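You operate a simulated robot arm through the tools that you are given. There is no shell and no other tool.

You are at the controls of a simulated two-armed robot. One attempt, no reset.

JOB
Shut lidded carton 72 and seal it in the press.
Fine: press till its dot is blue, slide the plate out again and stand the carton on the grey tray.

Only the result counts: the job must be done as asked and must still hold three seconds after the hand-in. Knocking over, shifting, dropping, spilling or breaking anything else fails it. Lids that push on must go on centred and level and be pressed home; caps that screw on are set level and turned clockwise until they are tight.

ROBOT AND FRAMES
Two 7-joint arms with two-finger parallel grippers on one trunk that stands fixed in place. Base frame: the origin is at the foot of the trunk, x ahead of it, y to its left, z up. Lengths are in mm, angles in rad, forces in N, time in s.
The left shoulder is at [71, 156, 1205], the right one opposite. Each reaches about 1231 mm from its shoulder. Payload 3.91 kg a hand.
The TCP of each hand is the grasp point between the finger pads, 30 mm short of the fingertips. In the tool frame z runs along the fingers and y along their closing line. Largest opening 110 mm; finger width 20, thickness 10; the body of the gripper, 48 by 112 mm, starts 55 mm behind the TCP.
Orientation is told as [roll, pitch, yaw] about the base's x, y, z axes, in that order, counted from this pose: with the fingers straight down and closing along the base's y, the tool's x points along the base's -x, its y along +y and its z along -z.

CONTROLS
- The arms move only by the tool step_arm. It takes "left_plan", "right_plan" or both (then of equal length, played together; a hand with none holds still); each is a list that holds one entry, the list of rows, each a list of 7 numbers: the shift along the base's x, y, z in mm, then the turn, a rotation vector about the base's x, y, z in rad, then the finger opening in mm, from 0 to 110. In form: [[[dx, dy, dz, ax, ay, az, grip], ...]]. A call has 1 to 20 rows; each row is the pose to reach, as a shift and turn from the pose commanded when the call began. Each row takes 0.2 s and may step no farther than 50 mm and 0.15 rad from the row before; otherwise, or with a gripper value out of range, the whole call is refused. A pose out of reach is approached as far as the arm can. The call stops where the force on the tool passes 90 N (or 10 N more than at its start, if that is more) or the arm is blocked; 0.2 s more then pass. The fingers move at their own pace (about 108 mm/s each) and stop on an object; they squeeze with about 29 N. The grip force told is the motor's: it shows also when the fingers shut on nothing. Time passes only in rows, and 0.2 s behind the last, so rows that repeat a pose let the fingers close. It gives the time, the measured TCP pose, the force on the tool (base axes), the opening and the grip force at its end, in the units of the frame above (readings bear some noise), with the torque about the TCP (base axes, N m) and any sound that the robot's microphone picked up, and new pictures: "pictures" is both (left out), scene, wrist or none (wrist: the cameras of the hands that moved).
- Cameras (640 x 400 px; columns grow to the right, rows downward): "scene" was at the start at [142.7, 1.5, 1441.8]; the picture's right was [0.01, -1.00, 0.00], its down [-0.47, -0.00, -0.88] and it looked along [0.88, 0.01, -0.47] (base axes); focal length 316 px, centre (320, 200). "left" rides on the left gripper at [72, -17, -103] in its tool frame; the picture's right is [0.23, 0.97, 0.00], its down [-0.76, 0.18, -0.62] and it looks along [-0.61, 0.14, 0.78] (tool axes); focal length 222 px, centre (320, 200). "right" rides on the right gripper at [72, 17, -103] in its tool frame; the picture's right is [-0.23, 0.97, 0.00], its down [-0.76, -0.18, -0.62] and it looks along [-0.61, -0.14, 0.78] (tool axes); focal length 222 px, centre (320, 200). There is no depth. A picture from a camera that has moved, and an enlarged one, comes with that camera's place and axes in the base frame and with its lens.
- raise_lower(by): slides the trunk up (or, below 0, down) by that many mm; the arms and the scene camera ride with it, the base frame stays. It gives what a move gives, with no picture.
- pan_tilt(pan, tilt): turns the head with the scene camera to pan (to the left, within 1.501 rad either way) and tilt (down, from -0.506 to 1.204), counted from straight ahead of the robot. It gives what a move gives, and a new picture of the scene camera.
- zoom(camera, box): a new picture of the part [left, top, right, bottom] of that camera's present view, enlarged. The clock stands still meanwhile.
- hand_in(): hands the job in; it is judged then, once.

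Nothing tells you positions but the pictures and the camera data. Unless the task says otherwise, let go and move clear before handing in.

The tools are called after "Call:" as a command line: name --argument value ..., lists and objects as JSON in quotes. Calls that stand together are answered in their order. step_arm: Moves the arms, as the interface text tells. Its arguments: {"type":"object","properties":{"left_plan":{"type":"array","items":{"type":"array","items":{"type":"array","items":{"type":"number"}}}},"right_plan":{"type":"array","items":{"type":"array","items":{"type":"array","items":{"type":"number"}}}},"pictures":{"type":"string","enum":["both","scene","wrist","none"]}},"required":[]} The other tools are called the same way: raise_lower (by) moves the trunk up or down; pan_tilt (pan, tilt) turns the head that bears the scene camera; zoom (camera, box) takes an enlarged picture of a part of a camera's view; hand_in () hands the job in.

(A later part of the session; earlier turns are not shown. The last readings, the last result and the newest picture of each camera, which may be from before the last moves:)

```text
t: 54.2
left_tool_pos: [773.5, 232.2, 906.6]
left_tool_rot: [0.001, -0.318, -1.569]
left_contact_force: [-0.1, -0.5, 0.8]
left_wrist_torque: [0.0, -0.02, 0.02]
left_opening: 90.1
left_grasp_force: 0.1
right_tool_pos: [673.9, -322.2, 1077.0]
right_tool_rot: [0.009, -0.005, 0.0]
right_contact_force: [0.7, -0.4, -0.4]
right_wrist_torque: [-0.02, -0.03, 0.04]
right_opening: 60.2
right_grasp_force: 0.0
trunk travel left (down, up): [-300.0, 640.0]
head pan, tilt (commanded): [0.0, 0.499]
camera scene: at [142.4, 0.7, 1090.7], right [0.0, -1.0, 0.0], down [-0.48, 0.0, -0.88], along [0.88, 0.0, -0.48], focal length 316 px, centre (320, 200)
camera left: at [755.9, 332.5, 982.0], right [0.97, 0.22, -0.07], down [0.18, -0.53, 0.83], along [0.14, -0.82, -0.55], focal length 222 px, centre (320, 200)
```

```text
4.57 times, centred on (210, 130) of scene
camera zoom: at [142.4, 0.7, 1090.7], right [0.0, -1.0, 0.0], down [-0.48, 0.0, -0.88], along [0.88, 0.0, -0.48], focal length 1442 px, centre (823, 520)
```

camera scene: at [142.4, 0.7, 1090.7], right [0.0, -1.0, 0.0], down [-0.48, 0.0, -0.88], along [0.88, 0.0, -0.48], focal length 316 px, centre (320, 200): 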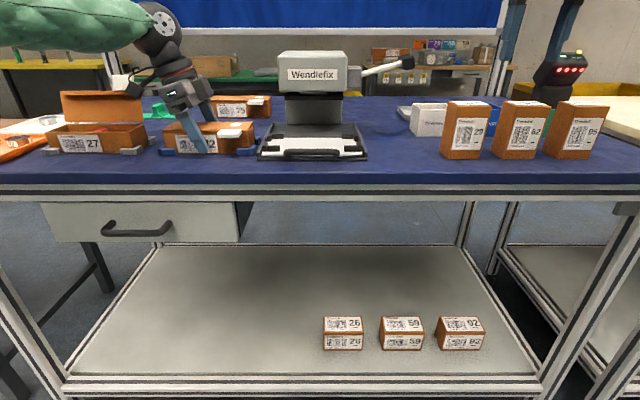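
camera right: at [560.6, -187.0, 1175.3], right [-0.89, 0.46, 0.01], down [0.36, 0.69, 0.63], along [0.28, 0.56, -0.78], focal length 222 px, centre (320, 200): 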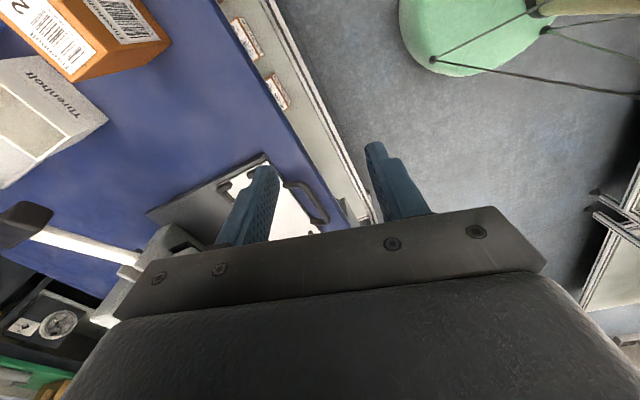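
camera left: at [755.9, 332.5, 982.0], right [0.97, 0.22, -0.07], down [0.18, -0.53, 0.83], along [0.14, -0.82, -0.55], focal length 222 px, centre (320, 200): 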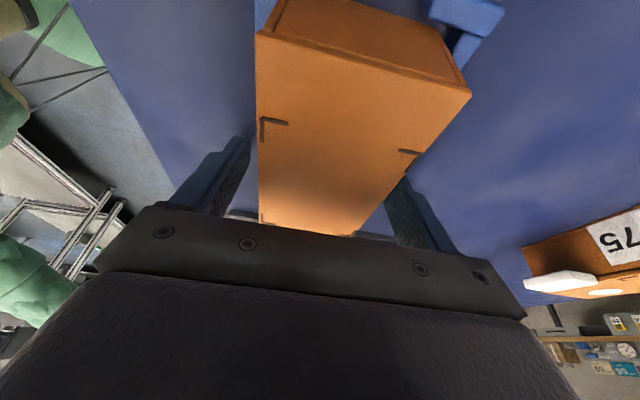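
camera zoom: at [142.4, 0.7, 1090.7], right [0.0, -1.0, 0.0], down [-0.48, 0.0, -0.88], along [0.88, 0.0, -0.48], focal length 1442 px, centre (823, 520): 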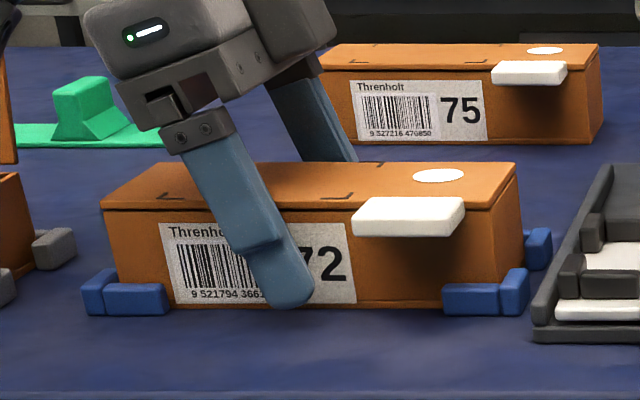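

The tilted fingers straddle the carton well clear of the tab. Closing and lifting.

Call:
step_arm --left_plan '[[[0, 0, 0, 0, 0, 0, 70], [0, 0, 0, 0, 0, 0, 50], [0, 0, 0, 0, 0, 0, 40], [0, 0, 0, 0, 0, 0, 40], [0, 0, 0, 0, 0, 0, 40]]]' --pictures "none"

Call:
step_arm --left_plan '[[[0, 0, 4, 0, 0, 0, 40], [0, 0, 8, 0, 0, 0, 40], [0, 0, 14, 0, 0, 0, 40], [0, 0, 22, 0, 0, 0, 40], [0, 0, 35, 0, 0, 0, 40], [0, 0, 50, 0, 0, 0, 40], [0, 0, 50, 0, 0, 0, 40]]]' --pictures "scene"

Call:
zoom --camera "scene" --box '[140, 70, 280, 170]'

```text
t: 55.4
left_tool_pos: [773.3, 232.9, 907.5]
left_tool_rot: [0.0, -0.321, -1.569]
left_contact_force: [-0.1, 0.1, 1.0]
left_wrist_torque: [0.07, -0.06, 0.03]
left_opening: 62.0
left_grasp_force: 29.6
right_tool_pos: [673.1, -321.9, 1076.7]
right_tool_rot: [0.009, -0.003, 0.0]
right_contact_force: [1.1, 0.5, 0.2]
right_wrist_torque: [-0.03, -0.02, -0.01]
right_opening: 59.9
right_grasp_force: 0.2
trunk travel left (down, up): [-300.0, 640.0]
head pan, tilt (commanded): [0.0, 0.499]
```

```text
t: 57.0
left_tool_pos: [773.9, 232.1, 956.7]
left_tool_rot: [-0.001, -0.319, -1.571]
left_contact_force: [-0.2, 1.2, -2.8]
left_wrist_torque: [0.01, -0.02, 0.01]
left_opening: 62.2
left_grasp_force: 29.0
right_tool_pos: [673.6, -321.0, 1077.1]
right_tool_rot: [0.009, -0.004, 0.001]
right_contact_force: [0.1, 1.1, 0.6]
right_wrist_torque: [-0.02, -0.02, -0.02]
right_opening: 60.2
right_grasp_force: 0.1
trunk travel left (down, up): [-300.0, 640.0]
head pan, tilt (commanded): [0.0, 0.499]
camera scene: at [142.6, 0.8, 1090.6], right [0.0, -1.0, 0.0], down [-0.48, 0.0, -0.88], along [0.88, 0.0, -0.48], focal length 316 px, centre (320, 200)
```

scene: 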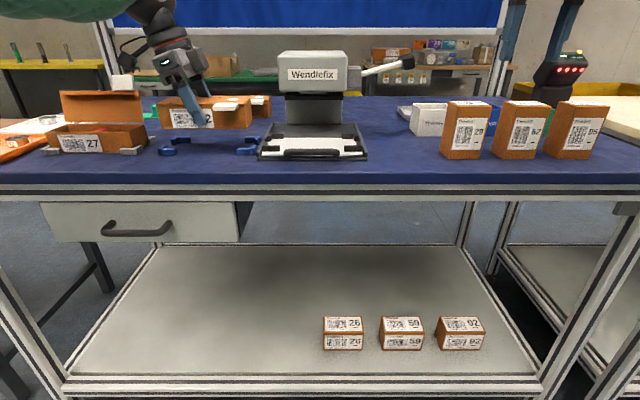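

```text
4.00 times, centred on (210, 120) of scene
camera zoom: at [142.6, 0.8, 1090.6], right [0.0, -1.0, 0.0], down [-0.48, 0.0, -0.88], along [0.88, 0.0, -0.48], focal length 1262 px, centre (760, 520)
```

zoom: 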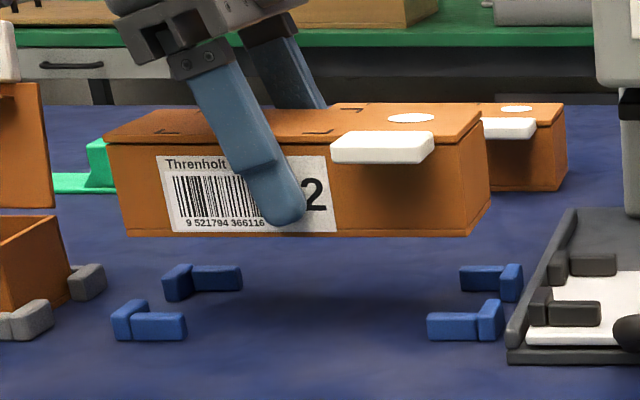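

The carton is held level with the tilted hand. Now I carry it inward over the plate, checking reach along the way.

Call:
step_arm --left_plan '[[[-4, -40, 10, 0, 0, 0, 40], [-8, -80, 10, 0, 0, 0, 40], [-13, -125, 10, 0, 0, 0, 40]]]' --pictures "none"

Call:
step_arm --left_plan '[[[-5, -42, 0, 0, 0, 0, 40]]]' --pictures "none"

Call:
step_arm --left_plan '[[[-2, -21, 0, 0, 0, 0, 40], [-4, -42, 0, 0, 0, 0, 40]]]' --pictures "scene"

```text
t: 57.8
left_tool_pos: [759.6, 105.9, 967.5]
left_tool_rot: [-0.001, -0.319, -1.57]
left_contact_force: [-0.5, -0.8, -1.4]
left_wrist_torque: [0.03, 0.02, 0.01]
left_opening: 62.0
left_grasp_force: 29.3
right_tool_pos: [674.2, -323.1, 1075.9]
right_tool_rot: [0.01, -0.005, 0.0]
right_contact_force: [-0.1, -0.2, -0.6]
right_wrist_torque: [0.04, 0.0, 0.0]
right_opening: 59.9
right_grasp_force: 0.0
trunk travel left (down, up): [-300.0, 640.0]
head pan, tilt (commanded): [0.0, 0.499]
```

```text
t: 58.2
left_tool_pos: [755.6, 64.1, 965.8]
left_tool_rot: [-0.004, -0.319, -1.567]
left_contact_force: [0.2, -0.1, -2.5]
left_wrist_torque: [0.03, 0.01, 0.0]
left_opening: 61.7
left_grasp_force: 28.3
right_tool_pos: [675.8, -322.0, 1074.7]
right_tool_rot: [0.008, -0.002, 0.001]
right_contact_force: [0.0, -0.7, -0.9]
right_wrist_torque: [0.01, 0.03, 0.0]
right_opening: 60.2
right_grasp_force: 0.0
trunk travel left (down, up): [-300.0, 640.0]
head pan, tilt (commanded): [0.0, 0.499]
```

```text
t: 58.8
left_tool_pos: [750.8, 26.1, 965.5]
left_tool_rot: [-0.002, -0.32, -1.568]
left_contact_force: [0.9, 0.4, -1.4]
left_wrist_torque: [0.03, 0.01, 0.02]
left_opening: 61.6
left_grasp_force: 29.1
right_tool_pos: [675.8, -319.4, 1076.0]
right_tool_rot: [0.008, -0.004, -0.001]
right_contact_force: [0.8, 0.4, -0.3]
right_wrist_torque: [0.0, 0.02, 0.01]
right_opening: 60.1
right_grasp_force: 0.1
trunk travel left (down, up): [-300.0, 640.0]
head pan, tilt (commanded): [0.0, 0.499]
camera scene: at [143.7, 1.6, 1090.4], right [0.0, -1.0, 0.0], down [-0.48, 0.0, -0.88], along [0.88, 0.0, -0.48], focal length 316 px, centre (320, 200)
```

scene: 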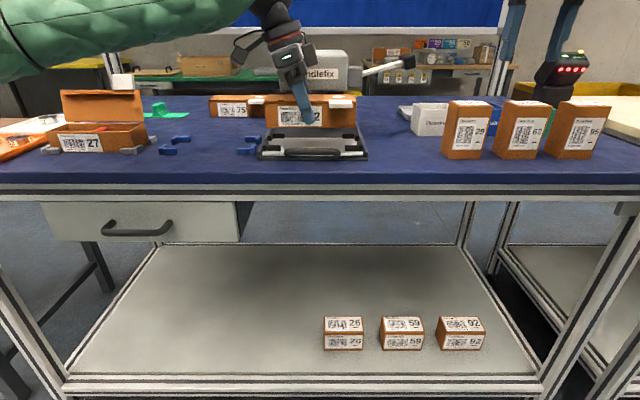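

It is over the plate within reach. I lower it to just above the blocks and compare with the nest in close-up.

Call:
step_arm --left_plan '[[[0, 0, -10, 0, 0, 0, 40], [0, 0, -20, 0, 0, 0, 40], [0, 0, -24, 0, 0, 0, 40], [0, 0, -24, 0, 0, 0, 40]]]' --pictures "scene"

Call:
zoom --camera "scene" --box '[250, 90, 380, 170]'

Call:
pan_tilt --pan 0.0 --tilt 0.35

Call:
zoom --camera "scene" --box '[250, 130, 320, 210]'

Call:
zoom --camera "scene" --box '[310, 130, 380, 210]'

```text
t: 59.8
left_tool_pos: [751.2, 23.7, 942.5]
left_tool_rot: [0.0, -0.318, -1.569]
left_contact_force: [0.2, 1.2, -2.3]
left_wrist_torque: [0.02, -0.01, 0.02]
left_opening: 61.8
left_grasp_force: 28.8
right_tool_pos: [673.0, -321.9, 1076.9]
right_tool_rot: [0.011, -0.005, 0.0]
right_contact_force: [0.1, -0.5, 0.1]
right_wrist_torque: [0.01, -0.03, -0.02]
right_opening: 59.8
right_grasp_force: 0.0
trunk travel left (down, up): [-300.0, 640.0]
head pan, tilt (commanded): [0.0, 0.499]
camera scene: at [142.5, 0.6, 1090.7], right [0.0, -1.0, 0.0], down [-0.48, 0.0, -0.88], along [0.88, 0.0, -0.48], focal length 316 px, centre (320, 200)
```

scene: 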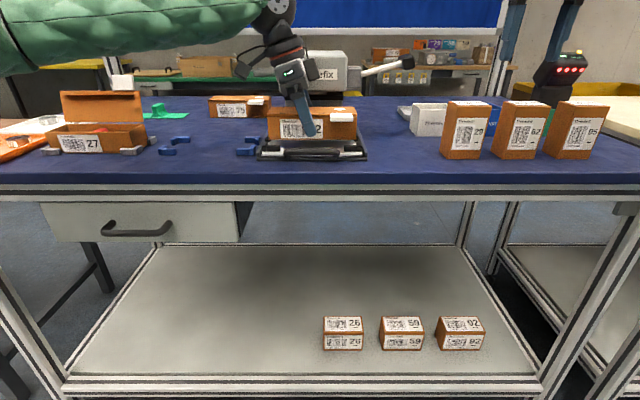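

```text
4.92 times, centred on (315, 130) of scene
camera zoom: at [142.5, 0.6, 1090.7], right [0.0, -1.0, 0.0], down [-0.48, 0.0, -0.88], along [0.88, 0.0, -0.48], focal length 1553 px, centre (345, 545)
```

zoom: 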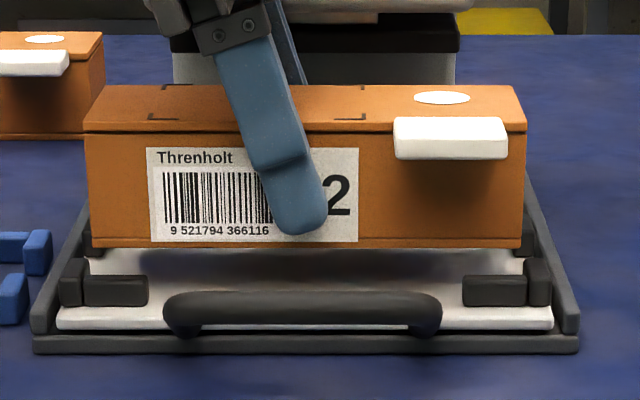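

```text
t: 60.5
left_tool_pos: [751.5, 24.0, 943.7]
left_tool_rot: [0.001, -0.32, -1.568]
left_contact_force: [-0.2, -0.5, -2.2]
left_wrist_torque: [0.01, -0.03, 0.0]
left_opening: 61.8
left_grasp_force: 28.6
right_tool_pos: [673.7, -321.7, 1076.0]
right_tool_rot: [0.008, -0.006, -0.001]
right_contact_force: [-0.1, 0.1, -0.1]
right_wrist_torque: [0.01, -0.01, 0.0]
right_opening: 59.9
right_grasp_force: 0.1
trunk travel left (down, up): [-300.0, 640.0]
head pan, tilt (commanded): [0.0, 0.351]
camera scene: at [144.7, 0.6, 1104.3], right [0.0, -1.0, 0.0], down [-0.34, 0.0, -0.94], along [0.94, 0.0, -0.34], focal length 316 px, centre (320, 200)
```

scene: 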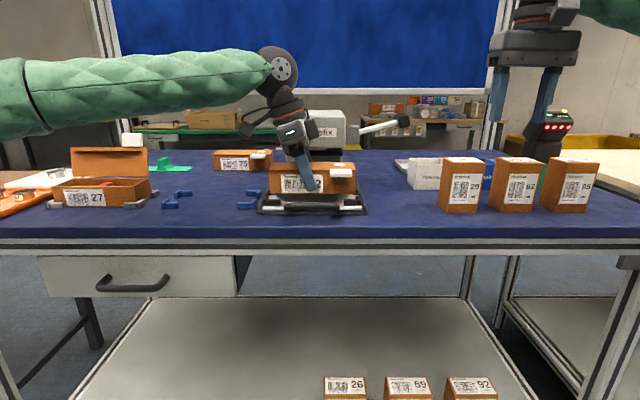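

```text
5.00 times, centred on (285, 170) of scene
camera zoom: at [144.7, 0.6, 1104.3], right [0.0, -1.0, 0.0], down [-0.34, 0.0, -0.94], along [0.94, 0.0, -0.34], focal length 1577 px, centre (495, 350)
```

zoom: 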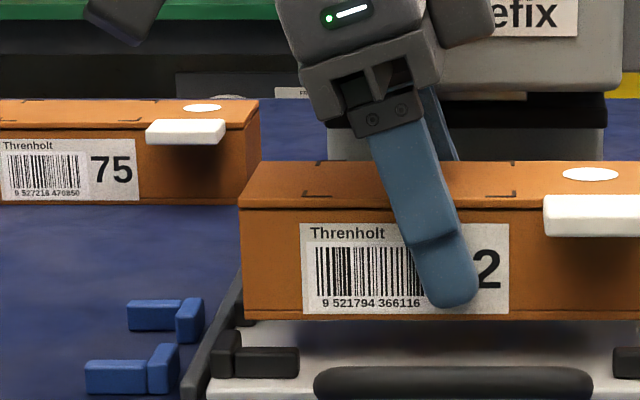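

```text
5.00 times, centred on (345, 170) of scene
camera zoom: at [144.7, 0.6, 1104.3], right [0.0, -1.0, 0.0], down [-0.34, 0.0, -0.94], along [0.94, 0.0, -0.34], focal length 1577 px, centre (195, 350)
```

zoom: 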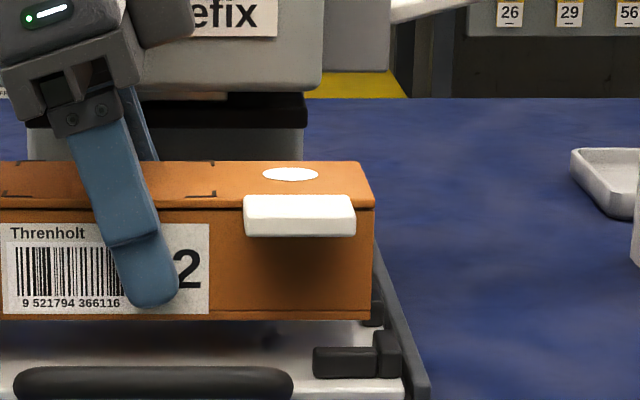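

Carton and nest are aligned in y to within a millimetre, and in x to about the same. I lower it slowly, watching the force.

Call:
step_arm --left_plan '[[[0, 0, -3, 0, 0, 0, 40], [0, 0, -6, 0, 0, 0, 40], [0, 0, -8, 0, 0, 0, 40]]]' --pictures "none"

Call:
step_arm --left_plan '[[[0, 0, -2, 0, 0, 0, 40], [0, 0, -4, 0, 0, 0, 40]]]' --pictures "none"

```text
t: 61.3
left_tool_pos: [751.7, 23.5, 934.8]
left_tool_rot: [-0.001, -0.319, -1.57]
left_contact_force: [-0.3, -0.6, -2.7]
left_wrist_torque: [0.05, 0.02, -0.01]
left_opening: 61.6
left_grasp_force: 29.6
right_tool_pos: [674.4, -322.7, 1075.9]
right_tool_rot: [0.009, -0.007, 0.001]
right_contact_force: [0.6, -0.5, -0.3]
right_wrist_torque: [-0.02, -0.05, -0.02]
right_opening: 60.2
right_grasp_force: 0.0
trunk travel left (down, up): [-300.0, 640.0]
head pan, tilt (commanded): [0.0, 0.351]
```

```text
t: 61.9
left_tool_pos: [750.9, 23.1, 931.4]
left_tool_rot: [0.001, -0.321, -1.569]
left_contact_force: [0.1, 0.7, -1.6]
left_wrist_torque: [0.02, 0.02, 0.02]
left_opening: 62.0
left_grasp_force: 28.7
right_tool_pos: [673.9, -321.6, 1076.7]
right_tool_rot: [0.008, -0.006, -0.001]
right_contact_force: [-0.5, -0.5, -0.4]
right_wrist_torque: [0.01, 0.0, -0.01]
right_opening: 60.2
right_grasp_force: 0.2
trunk travel left (down, up): [-300.0, 640.0]
head pan, tilt (commanded): [0.0, 0.351]
```

No contact with the blocks; the carton is entering the nest. I continue down.

Call:
step_arm --left_plan '[[[0, 0, -2, 0, 0, 0, 40], [0, 0, -4, 0, 0, 0, 40]]]' --pictures "none"

Call:
step_arm --left_plan '[[[0, 0, -1.5, 0, 0, 0, 40], [0, 0, -3, 0, 0, 0, 40]]]' --pictures "none"

Call:
step_arm --left_plan '[[[0, 0, -1.5, 0, 0, 0, 40]]]' --pictures "scene"

Call:
zoom --camera "scene" --box '[250, 140, 380, 220]'

```text
t: 62.5
left_tool_pos: [751.2, 22.1, 927.6]
left_tool_rot: [-0.001, -0.319, -1.568]
left_contact_force: [0.1, -1.2, -2.2]
left_wrist_torque: [0.03, 0.0, -0.01]
left_opening: 62.0
left_grasp_force: 28.6
right_tool_pos: [674.2, -322.0, 1076.8]
right_tool_rot: [0.007, -0.006, -0.001]
right_contact_force: [-0.6, -0.4, -0.7]
right_wrist_torque: [-0.01, 0.0, 0.03]
right_opening: 60.2
right_grasp_force: 0.1
trunk travel left (down, up): [-300.0, 640.0]
head pan, tilt (commanded): [0.0, 0.351]
```

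```text
t: 63.1
left_tool_pos: [751.3, 23.8, 924.2]
left_tool_rot: [0.0, -0.321, -1.567]
left_contact_force: [0.7, -0.2, -2.9]
left_wrist_torque: [0.03, 0.0, 0.01]
left_opening: 62.0
left_grasp_force: 29.0
right_tool_pos: [674.2, -321.5, 1076.1]
right_tool_rot: [0.008, -0.006, 0.0]
right_contact_force: [-0.1, 0.4, 0.6]
right_wrist_torque: [0.0, 0.01, -0.02]
right_opening: 59.8
right_grasp_force: 0.0
trunk travel left (down, up): [-300.0, 640.0]
head pan, tilt (commanded): [0.0, 0.351]
```

```text
t: 63.5
left_tool_pos: [751.1, 23.7, 924.2]
left_tool_rot: [-0.001, -0.322, -1.569]
left_contact_force: [0.8, 0.2, 3.6]
left_wrist_torque: [-0.13, -0.24, 0.03]
left_opening: 62.0
left_grasp_force: 29.4
right_tool_pos: [674.4, -321.8, 1076.6]
right_tool_rot: [0.01, -0.006, 0.001]
right_contact_force: [-0.1, 0.0, 0.9]
right_wrist_torque: [0.0, 0.03, -0.01]
right_opening: 60.0
right_grasp_force: 0.1
trunk travel left (down, up): [-300.0, 640.0]
head pan, tilt (commanded): [0.0, 0.351]
camera scene: at [144.4, 0.6, 1104.6], right [0.0, -1.0, 0.0], down [-0.34, 0.0, -0.94], along [0.94, 0.0, -0.34], focal length 316 px, centre (320, 200)
```

scene: 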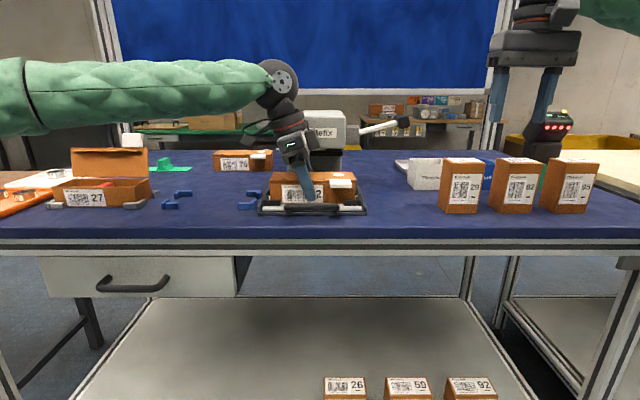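

```text
4.92 times, centred on (315, 180) of scene
camera zoom: at [144.4, 0.6, 1104.6], right [0.0, -1.0, 0.0], down [-0.34, 0.0, -0.94], along [0.94, 0.0, -0.34], focal length 1553 px, centre (345, 298)
```

zoom: 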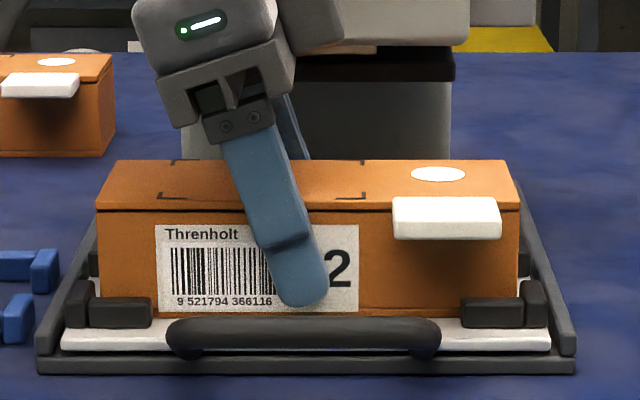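

The carton is seated in the plate's nest. I release it and lift the left hand away.

Call:
step_arm --left_plan '[[[0, 0, 0, 0, 0, 0, 70], [0, 0, 0, 0, 0, 0, 80], [0, 0, 0, 0, 0, 0, 80], [0, 0, 15, 0, 0, 0, 80], [0, 0, 40, 0, 0, 0, 80], [0, 10, 75, 0, 0, 0, 80], [-10, 45, 95, 0, 0, 0, 80], [-20, 85, 100, 0, 0, 0, 80]]]' --pictures "both"

Call:
zoom --camera "scene" --box '[250, 140, 380, 220]'

Call:
zoom --camera "left" --box '[200, 20, 460, 220]'

```text
t: 65.3
left_tool_pos: [732.1, 107.2, 1025.4]
left_tool_rot: [-0.001, -0.322, -1.57]
left_contact_force: [0.3, 0.0, -0.1]
left_wrist_torque: [-0.03, 0.03, 0.01]
left_opening: 80.0
left_grasp_force: 0.0
right_tool_pos: [673.2, -322.4, 1078.1]
right_tool_rot: [0.008, -0.007, -0.001]
right_contact_force: [0.5, -0.9, 1.0]
right_wrist_torque: [-0.04, 0.03, -0.01]
right_opening: 60.0
right_grasp_force: 0.2
trunk travel left (down, up): [-300.0, 640.0]
head pan, tilt (commanded): [0.0, 0.351]
camera scene: at [144.2, 0.8, 1104.4], right [0.0, -1.0, 0.0], down [-0.34, 0.0, -0.94], along [0.94, 0.0, -0.34], focal length 316 px, centre (320, 200)
camera left: at [713.5, 207.6, 1099.2], right [0.97, 0.22, -0.07], down [0.18, -0.53, 0.83], along [0.14, -0.82, -0.55], focal length 222 px, centre (320, 200)
```

scene: 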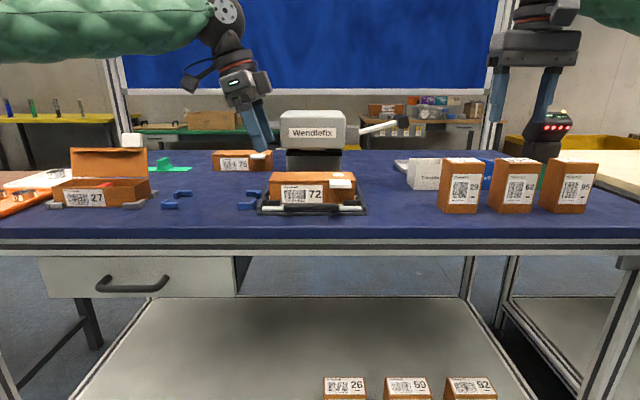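
left: 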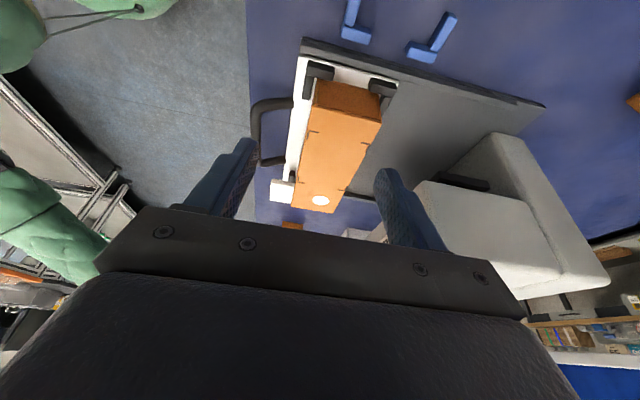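

```text
4.92 times, centred on (315, 180) of scene
camera zoom: at [144.2, 0.8, 1104.4], right [0.0, -1.0, 0.0], down [-0.34, 0.0, -0.94], along [0.94, 0.0, -0.34], focal length 1553 px, centre (345, 298)
```

zoom: 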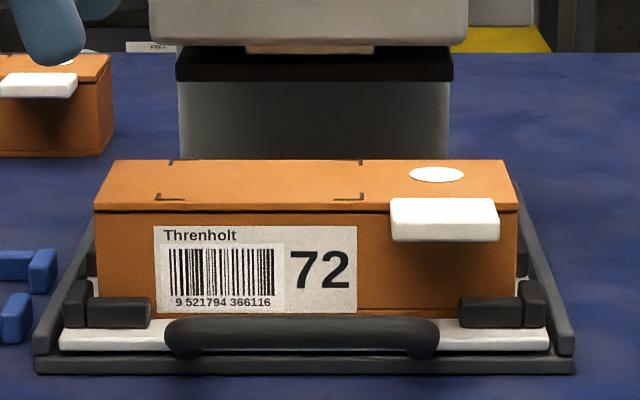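

```text
2.00 times, centred on (330, 120) of left
camera zoom: at [713.5, 207.6, 1099.2], right [0.97, 0.22, -0.07], down [0.18, -0.53, 0.83], along [0.14, -0.82, -0.55], focal length 444 px, centre (300, 360)
```

zoom: 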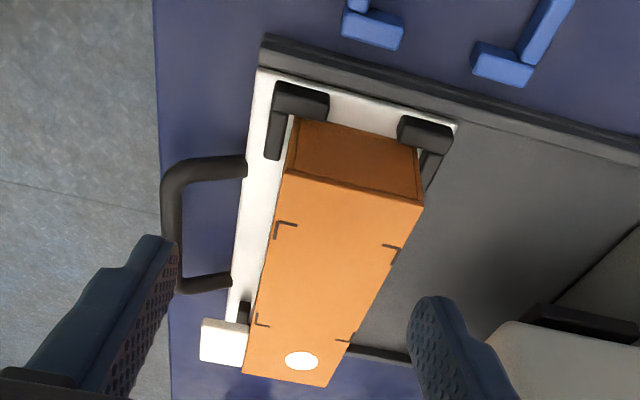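

The carton sits squarely in the plate's nest, with its top at about 934, below the press pad. The handle bar is at about (666, 16, 904). I'll turn the left hand about its own axis to yaw 0 with closed fingers and bring it in front of the handle.

Call:
step_arm --left_plan '[[[-9, -5, 0, 0, 0.041, 0.124, 60], [-18, -10, 0, 0, 0.082, 0.248, 40], [-27, -15, 0, 0, 0.1235, 0.373, 20], [-36, -20, 0, 0, 0.165, 0.497, 0], [-45, -25, -5, 0, 0.206, 0.621, 0], [-54, -30, -10, 0, 0.247, 0.7455, 0], [-63, -35, -15, 0, 0.288, 0.87, 0], [-72, -40, -20, 0, 0.329, 0.994, 0], [-81, -45, -25, 0, 0.3705, 1.118, 0], [-90, -50, -30, 0, 0.412, 1.2425, 0], [-99, -56, -30, 0, 0.453, 1.367, 0], [-107, -62, -30, 0, 0.494, 1.491, 0]]]' --pictures "both"

```text
t: 67.9
left_tool_pos: [623.7, 46.1, 992.7]
left_tool_rot: [-0.321, 0.0, 0.003]
left_contact_force: [-0.2, -0.4, -0.2]
left_wrist_torque: [0.0, -0.02, -0.02]
left_opening: 0.0
left_grasp_force: 29.2
right_tool_pos: [674.2, -321.6, 1076.8]
right_tool_rot: [0.01, -0.006, 0.001]
right_contact_force: [-0.3, 1.0, 0.5]
right_wrist_torque: [0.03, -0.02, 0.01]
right_opening: 59.9
right_grasp_force: 0.1
trunk travel left (down, up): [-300.0, 640.0]
head pan, tilt (commanded): [0.0, 0.351]
camera scene: at [144.4, 0.5, 1104.4], right [0.0, -1.0, 0.0], down [-0.34, 0.0, -0.94], along [0.94, 0.0, -0.34], focal length 316 px, centre (320, 200)
camera left: at [551.5, 61.3, 1095.8], right [-0.23, 0.92, -0.31], down [0.76, 0.37, 0.54], along [0.61, -0.11, -0.79], focal length 222 px, centre (320, 200)
```

scene: 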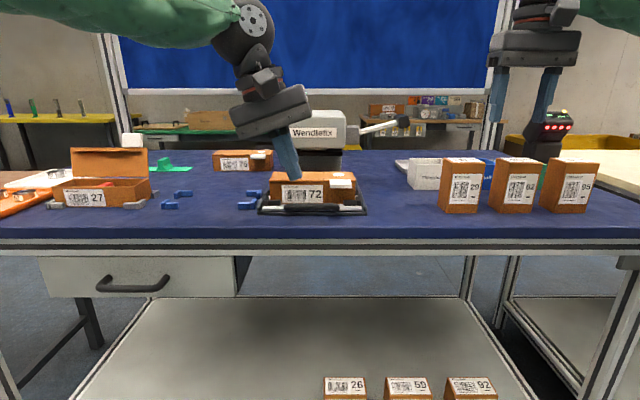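
left: 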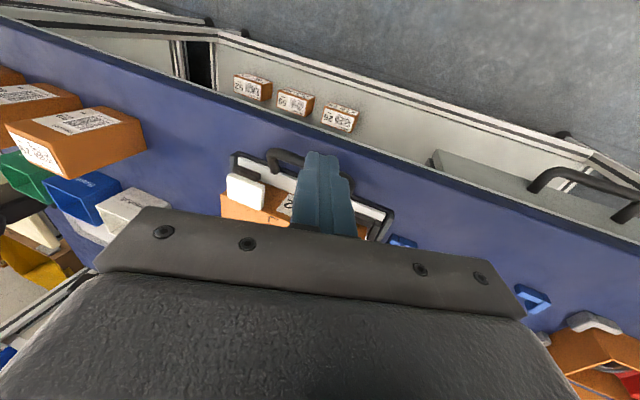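

The hand is in front of the handle. I lower it to bar height, keeping in front of the bar.

Call:
step_arm --left_plan '[[[0, -4, -30, 0, 0, 0, 0], [0, -8, -60, 0, 0, 0, 0]]]' --pictures "none"

Call:
step_arm --left_plan '[[[0, 0, -10, 0, 0, 0, 0], [0, 0, -18, 0, 0, 0, 0]]]' --pictures "both"

Call:
zoom --camera "scene" --box '[240, 130, 400, 230]'

```text
t: 68.5
left_tool_pos: [624.9, 37.8, 932.8]
left_tool_rot: [-0.317, 0.002, 0.002]
left_contact_force: [-0.1, 0.7, 0.2]
left_wrist_torque: [0.0, -0.04, 0.0]
left_opening: 0.0
left_grasp_force: 29.0
right_tool_pos: [674.3, -321.4, 1076.6]
right_tool_rot: [0.01, -0.006, -0.001]
right_contact_force: [0.5, 0.0, -0.7]
right_wrist_torque: [-0.01, 0.0, 0.0]
right_opening: 60.2
right_grasp_force: 0.0
trunk travel left (down, up): [-300.0, 640.0]
head pan, tilt (commanded): [0.0, 0.351]
```

```text
t: 69.1
left_tool_pos: [625.3, 39.0, 915.4]
left_tool_rot: [-0.32, 0.001, 0.002]
left_contact_force: [0.6, 0.7, -0.3]
left_wrist_torque: [-0.05, -0.02, 0.0]
left_opening: 0.0
left_grasp_force: 29.1
right_tool_pos: [674.3, -321.8, 1076.3]
right_tool_rot: [0.009, -0.006, -0.001]
right_contact_force: [0.0, -0.1, 0.8]
right_wrist_torque: [0.0, 0.0, 0.01]
right_opening: 60.3
right_grasp_force: 0.1
trunk travel left (down, up): [-300.0, 640.0]
head pan, tilt (commanded): [0.0, 0.351]
camera scene: at [144.5, 0.6, 1104.4], right [0.0, -1.0, 0.0], down [-0.34, 0.0, -0.94], along [0.94, 0.0, -0.34], focal length 316 px, centre (320, 200)
camera left: at [551.6, 53.8, 1017.6], right [-0.23, 0.92, -0.31], down [0.76, 0.36, 0.54], along [0.61, -0.11, -0.79], focal length 222 px, centre (320, 200)
```

scene: 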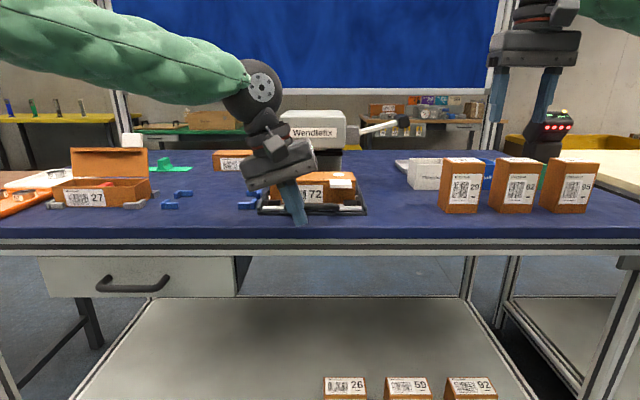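
left: 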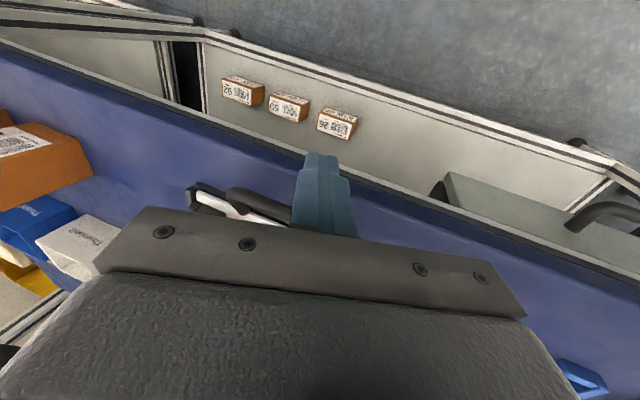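

```text
4.00 times, centred on (320, 180) of scene
camera zoom: at [144.5, 0.6, 1104.4], right [0.0, -1.0, 0.0], down [-0.34, 0.0, -0.94], along [0.94, 0.0, -0.34], focal length 1262 px, centre (320, 280)
```

zoom: 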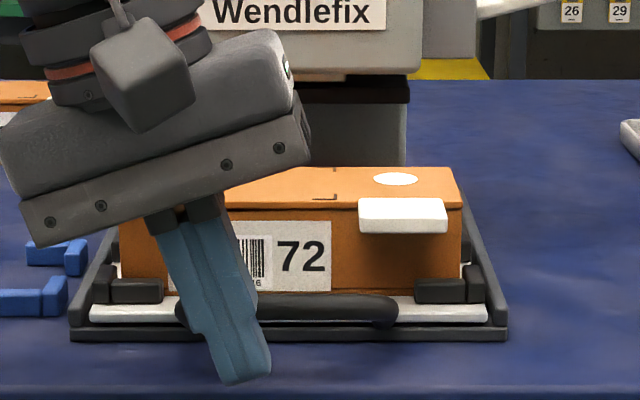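

The fingers are right in front of the bar. I push the plate in, first partway.

Call:
step_arm --left_plan '[[[12, 0, 0, 0, 0, 0, 0], [22, 0, 0, 0, 0, 0, 0], [30, 0, 0, 0, 0, 0, 0], [40, 0, 0, 0, 0, 0, 0], [50, 0, 0, 0, 0, 0, 0], [60, 0, 0, 0, 0, 0, 0]]]' --pictures "scene"

Call:
zoom --camera "scene" --box '[240, 100, 400, 230]'

```text
t: 70.5
left_tool_pos: [684.3, 39.1, 913.8]
left_tool_rot: [-0.32, 0.001, -0.001]
left_contact_force: [-0.1, 0.1, 0.2]
left_wrist_torque: [0.0, 0.02, 0.02]
left_opening: 0.1
left_grasp_force: 29.0
right_tool_pos: [673.6, -322.4, 1075.8]
right_tool_rot: [0.008, -0.006, -0.001]
right_contact_force: [0.4, 0.3, 0.1]
right_wrist_torque: [0.03, 0.01, 0.0]
right_opening: 60.0
right_grasp_force: 0.0
trunk travel left (down, up): [-300.0, 640.0]
head pan, tilt (commanded): [0.0, 0.351]
camera scene: at [144.6, 0.6, 1104.4], right [0.0, -1.0, 0.0], down [-0.34, 0.0, -0.94], along [0.94, 0.0, -0.34], focal length 316 px, centre (320, 200)
```

scene: 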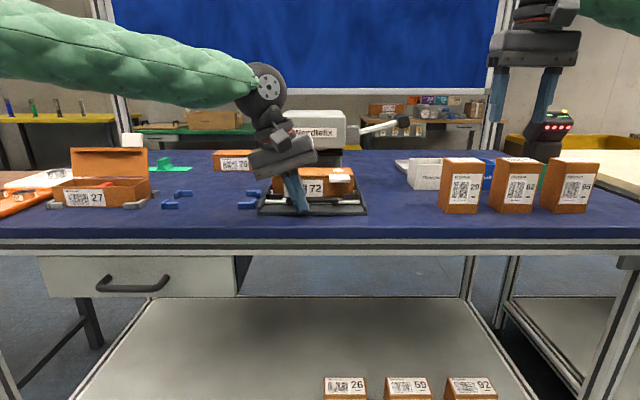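

```text
3.08 times, centred on (320, 165) of scene
camera zoom: at [144.6, 0.6, 1104.4], right [0.0, -1.0, 0.0], down [-0.34, 0.0, -0.94], along [0.94, 0.0, -0.34], focal length 971 px, centre (320, 308)
```

zoom: 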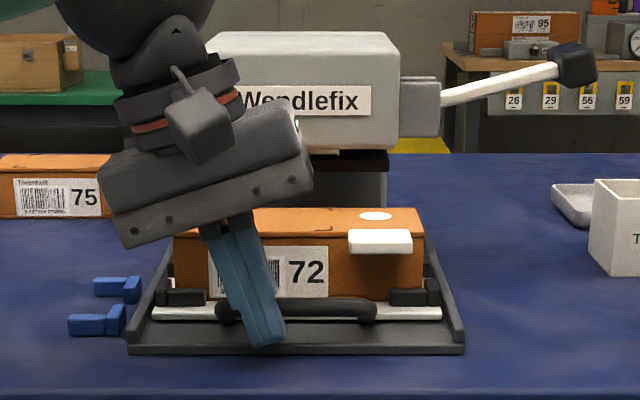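

The plate slides easily with the carton. I keep pushing towards the end stop, slowly at the end.

Call:
step_arm --left_plan '[[[10, 0, 0, 0, 0, 0, 0], [20, 0, 0, 0, 0, 0, 0], [30, 0, 0, 0, 0, 0, 0], [40, 0, 0, 0, 0, 0, 0], [50, 0, 0, 0, 0, 0, 0], [60, 0, 0, 0, 0, 0, 0]]]' --pictures "scene"

Call:
zoom --camera "scene" --box '[240, 100, 400, 230]'

```text
t: 71.9
left_tool_pos: [745.1, 38.4, 914.2]
left_tool_rot: [-0.317, 0.001, 0.001]
left_contact_force: [0.1, -0.4, -0.2]
left_wrist_torque: [0.04, 0.03, -0.01]
left_opening: 0.0
left_grasp_force: 28.9
right_tool_pos: [673.0, -321.7, 1076.3]
right_tool_rot: [0.009, -0.005, 0.0]
right_contact_force: [0.6, 0.0, 0.0]
right_wrist_torque: [0.02, -0.01, -0.02]
right_opening: 60.1
right_grasp_force: 0.2
trunk travel left (down, up): [-300.0, 640.0]
head pan, tilt (commanded): [0.0, 0.351]
camera scene: at [144.8, 0.7, 1104.3], right [0.0, -1.0, 0.0], down [-0.34, 0.0, -0.94], along [0.94, 0.0, -0.34], focal length 316 px, centre (320, 200)
```

scene: 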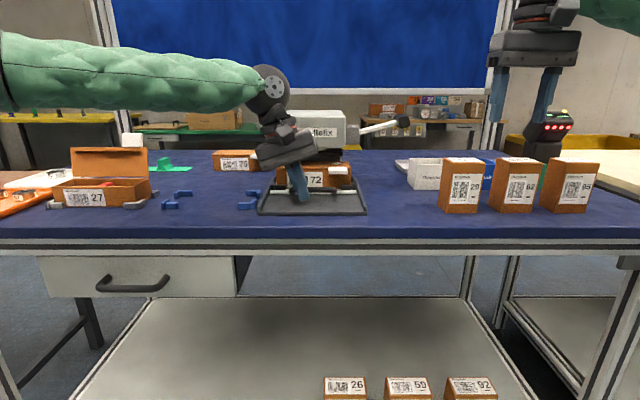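

```text
3.08 times, centred on (320, 165) of scene
camera zoom: at [144.8, 0.7, 1104.3], right [0.0, -1.0, 0.0], down [-0.34, 0.0, -0.94], along [0.94, 0.0, -0.34], focal length 971 px, centre (320, 308)
```

zoom: 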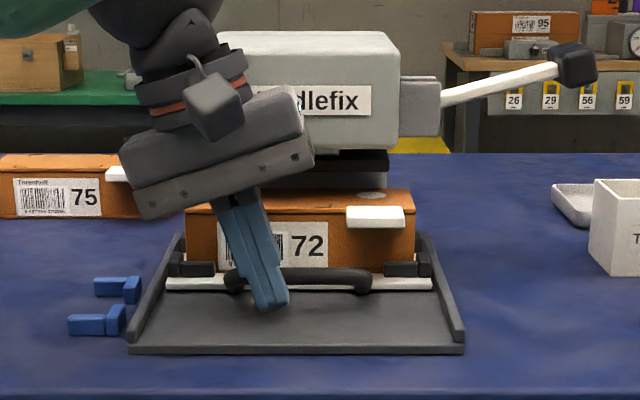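

Still free. The carton is now going under the head; I continue in small steps until I feel the end stop.

Call:
step_arm --left_plan '[[[5, 0, 0, 0, 0, 0, 0], [10, 0, 0, 0, 0, 0, 0]]]' --pictures "none"

Call:
step_arm --left_plan '[[[3, 0, 0, 0, 0, 0, 0], [6, 0, 0, 0, 0, 0, 0]]]' --pictures "none"

Call:
step_arm --left_plan '[[[2, 0, 0, 0, 0, 0, 0], [4, 0, 0, 0, 0, 0, 0]]]' --pictures "scene"

```text
t: 72.5
left_tool_pos: [754.2, 38.2, 914.0]
left_tool_rot: [-0.32, 0.002, 0.0]
left_contact_force: [0.9, 0.1, 0.4]
left_wrist_torque: [0.02, -0.03, 0.01]
left_opening: 0.3
left_grasp_force: 29.1
right_tool_pos: [674.9, -322.1, 1076.7]
right_tool_rot: [0.009, -0.005, 0.0]
right_contact_force: [0.3, -0.3, 0.2]
right_wrist_torque: [0.02, 0.0, 0.03]
right_opening: 60.0
right_grasp_force: 0.1
trunk travel left (down, up): [-300.0, 640.0]
head pan, tilt (commanded): [0.0, 0.351]
```

```text
t: 73.1
left_tool_pos: [759.6, 38.5, 915.0]
left_tool_rot: [-0.319, 0.001, -0.001]
left_contact_force: [0.5, 0.6, 0.2]
left_wrist_torque: [0.02, -0.01, 0.05]
left_opening: 0.0
left_grasp_force: 29.5
right_tool_pos: [673.0, -322.3, 1076.3]
right_tool_rot: [0.008, -0.005, 0.0]
right_contact_force: [0.3, 0.4, -0.4]
right_wrist_torque: [0.04, 0.02, 0.0]
right_opening: 60.0
right_grasp_force: 0.0
trunk travel left (down, up): [-300.0, 640.0]
head pan, tilt (commanded): [0.0, 0.351]
```

```text
t: 73.7
left_tool_pos: [764.6, 38.5, 916.2]
left_tool_rot: [-0.319, 0.0, 0.0]
left_contact_force: [0.3, -0.1, -0.6]
left_wrist_torque: [0.04, 0.03, -0.01]
left_opening: 0.3
left_grasp_force: 29.2
right_tool_pos: [674.0, -322.0, 1075.3]
right_tool_rot: [0.01, -0.006, 0.0]
right_contact_force: [0.7, 0.0, 0.0]
right_wrist_torque: [-0.01, -0.01, 0.02]
right_opening: 59.9
right_grasp_force: 0.1
trunk travel left (down, up): [-300.0, 640.0]
head pan, tilt (commanded): [0.0, 0.351]
camera scene: at [144.6, 0.6, 1104.4], right [0.0, -1.0, 0.0], down [-0.34, 0.0, -0.94], along [0.94, 0.0, -0.34], focal length 316 px, centre (320, 200)
```

scene: 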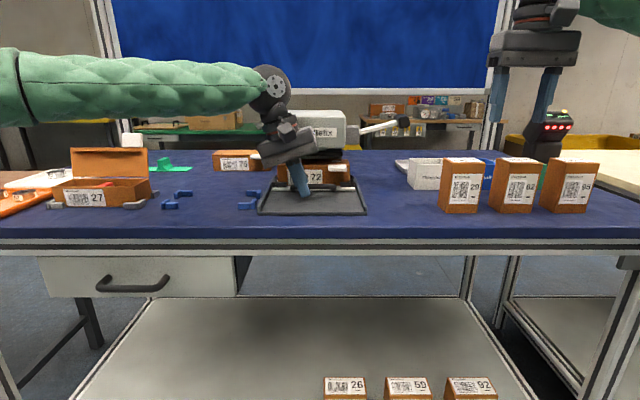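

Call:
step_arm --left_plan '[[[2, 0, 0, 0, 0, 0, 0], [4, 0, 0, 0, 0, 0, 0]]]' --pictures "none"

Call:
zoom --camera "scene" --box '[240, 100, 400, 230]'

```text
t: 74.3
left_tool_pos: [767.6, 38.3, 915.4]
left_tool_rot: [-0.319, 0.0, 0.002]
left_contact_force: [-0.5, 0.2, 0.2]
left_wrist_torque: [-0.02, 0.0, 0.01]
left_opening: 0.0
left_grasp_force: 28.8
right_tool_pos: [674.0, -321.3, 1076.6]
right_tool_rot: [0.01, -0.006, 0.0]
right_contact_force: [0.4, -0.6, -0.6]
right_wrist_torque: [-0.02, -0.02, 0.0]
right_opening: 59.8
right_grasp_force: 0.1
trunk travel left (down, up): [-300.0, 640.0]
head pan, tilt (commanded): [0.0, 0.351]
```

```text
3.08 times, centred on (320, 165) of scene
camera zoom: at [144.6, 0.6, 1104.4], right [0.0, -1.0, 0.0], down [-0.34, 0.0, -0.94], along [0.94, 0.0, -0.34], focal length 971 px, centre (320, 308)
```

zoom: 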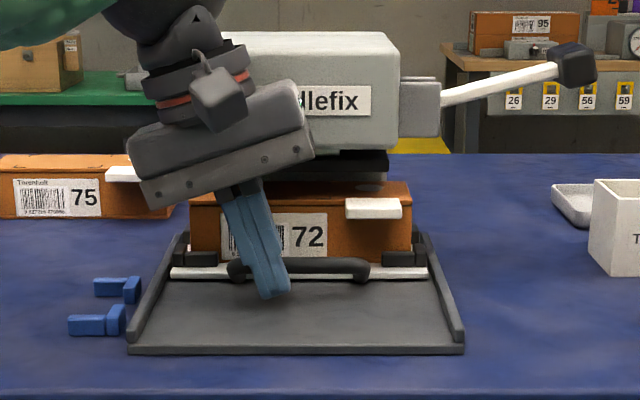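

Still free after about 117 mm. A few more small steps to find the stop.

Call:
step_arm --left_plan '[[[1.5, 0, 0, 0, 0, 0, 0], [3, 0, 0, 0, 0, 0, 0]]]' --pictures "none"

Call:
step_arm --left_plan '[[[1.5, 0, 0, 0, 0, 0, 0], [3, 0, 0, 0, 0, 0, 0]]]' --pictures "none"

Call:
step_arm --left_plan '[[[1.5, 0, 0, 0, 0, 0, 0], [3, 0, 0, 0, 0, 0, 0]]]' --pictures "scene"

Call:
zoom --camera "scene" --box '[240, 100, 400, 230]'

```text
t: 74.9
left_tool_pos: [768.6, 38.0, 915.5]
left_tool_rot: [-0.32, 0.003, -0.001]
left_contact_force: [-17.1, 2.6, -2.2]
left_wrist_torque: [-0.17, 0.24, -0.04]
left_opening: 0.0
left_grasp_force: 29.4
right_tool_pos: [671.8, -321.8, 1077.3]
right_tool_rot: [0.008, -0.008, 0.001]
right_contact_force: [0.3, 0.0, -0.2]
right_wrist_torque: [0.0, -0.01, -0.03]
right_opening: 60.1
right_grasp_force: 0.1
trunk travel left (down, up): [-300.0, 640.0]
head pan, tilt (commanded): [0.0, 0.351]
```

```text
t: 75.5
left_tool_pos: [770.2, 38.0, 915.1]
left_tool_rot: [-0.317, 0.001, -0.002]
left_contact_force: [-56.4, 5.7, -14.7]
left_wrist_torque: [-0.24, 0.87, -0.15]
left_opening: 0.0
left_grasp_force: 28.8
right_tool_pos: [670.3, -320.8, 1078.9]
right_tool_rot: [0.009, -0.009, 0.001]
right_contact_force: [-0.3, -0.1, 0.2]
right_wrist_torque: [0.0, 0.02, 0.04]
right_opening: 60.1
right_grasp_force: 0.0
trunk travel left (down, up): [-300.0, 640.0]
head pan, tilt (commanded): [0.0, 0.351]
```

```text
t: 76.1
left_tool_pos: [769.4, 36.7, 914.8]
left_tool_rot: [-0.313, 0.007, -0.009]
left_contact_force: [-41.3, 7.6, 3.0]
left_wrist_torque: [0.49, 0.54, -0.05]
left_opening: 0.0
left_grasp_force: 28.7
right_tool_pos: [671.0, -320.2, 1079.1]
right_tool_rot: [0.009, -0.006, 0.0]
right_contact_force: [-0.2, 0.5, 0.4]
right_wrist_torque: [-0.04, 0.05, 0.01]
right_opening: 60.1
right_grasp_force: 0.1
trunk travel left (down, up): [-300.0, 640.0]
head pan, tilt (commanded): [0.0, 0.351]
stopped in row 2 (left hand): the force on the tool passed its limit at 93 N (the readings are from after the stop); the commanded pose is now the measured one
camera scene: at [142.3, 1.4, 1105.4], right [0.0, -1.0, 0.0], down [-0.34, 0.0, -0.94], along [0.94, 0.0, -0.34], focal length 316 px, centre (320, 200)
```

scene: 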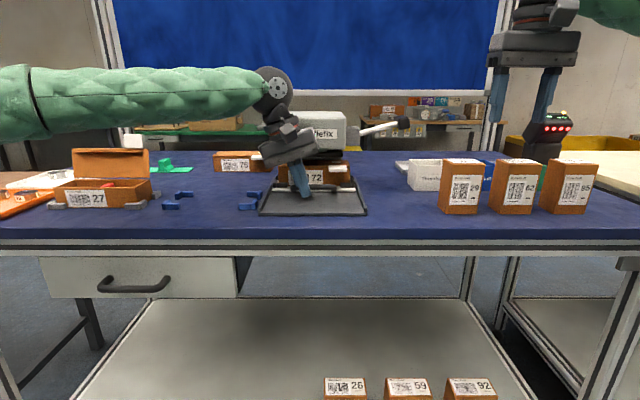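

```text
3.08 times, centred on (320, 165) of scene
camera zoom: at [142.3, 1.4, 1105.4], right [0.0, -1.0, 0.0], down [-0.34, 0.0, -0.94], along [0.94, 0.0, -0.34], focal length 971 px, centre (320, 308)
```

zoom: 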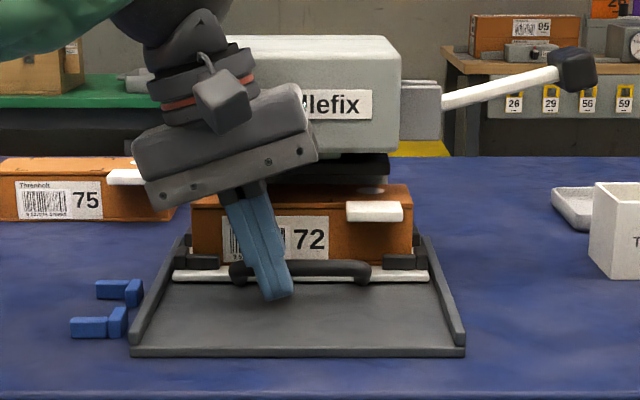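

The plate reached its stop (the last step pushed harder than intended, but the press hasn't moved). I'll back the left hand off and out of the way to the left.

Call:
step_arm --left_plan '[[[-6, 0, 0, 0, 0, 0, 0], [-15, 0, 2, 0, 0, 0, 0], [-35, 0, 20, 0, 0, 0, 0], [-60, 10, 50, 0, 0, 0, 0], [-85, 40, 75, 0, 0, 0, 0], [-100, 80, 85, 0, 0, 0, 0], [-110, 120, 90, 0, 0, 0, 0]]]' --pictures "scene"

Call:
zoom --camera "scene" --box '[250, 90, 420, 230]'

Call:
zoom --camera "scene" --box '[280, 130, 370, 200]'

```text
t: 77.7
left_tool_pos: [663.1, 158.4, 1002.2]
left_tool_rot: [-0.318, 0.007, -0.006]
left_contact_force: [-0.2, -0.4, -0.9]
left_wrist_torque: [-0.02, -0.03, 0.01]
left_opening: 0.0
left_grasp_force: 28.7
right_tool_pos: [672.9, -321.3, 1077.9]
right_tool_rot: [0.009, -0.006, -0.003]
right_contact_force: [0.3, -0.9, 0.9]
right_wrist_torque: [-0.02, 0.0, 0.0]
right_opening: 59.8
right_grasp_force: 0.0
trunk travel left (down, up): [-300.0, 640.0]
head pan, tilt (commanded): [0.0, 0.351]
camera scene: at [144.0, 1.1, 1104.5], right [0.0, -1.0, 0.0], down [-0.34, 0.0, -0.94], along [0.94, 0.0, -0.34], focal length 316 px, centre (320, 200)
```

scene: 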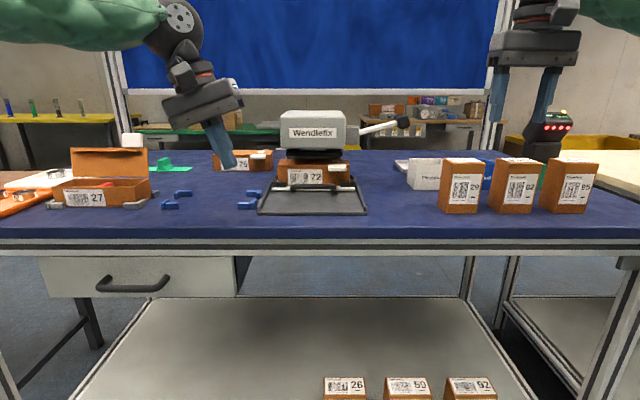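

```text
2.86 times, centred on (335, 160) of scene
camera zoom: at [144.0, 1.1, 1104.5], right [0.0, -1.0, 0.0], down [-0.34, 0.0, -0.94], along [0.94, 0.0, -0.34], focal length 901 px, centre (277, 314)
```

zoom: 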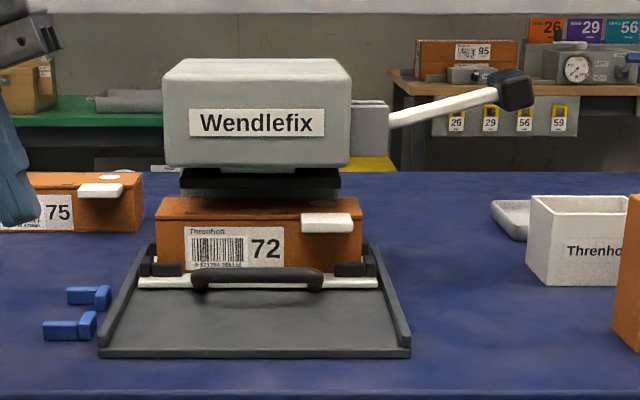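

```text
5.71 times, centred on (325, 165) of scene
camera zoom: at [144.0, 1.1, 1104.5], right [0.0, -1.0, 0.0], down [-0.34, 0.0, -0.94], along [0.94, 0.0, -0.34], focal length 1803 px, centre (291, 400)
```

zoom: 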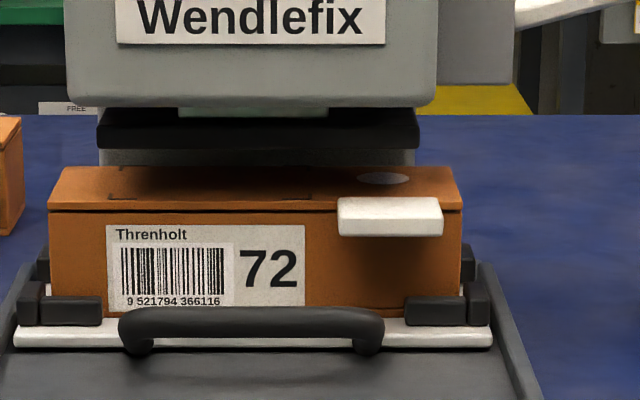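

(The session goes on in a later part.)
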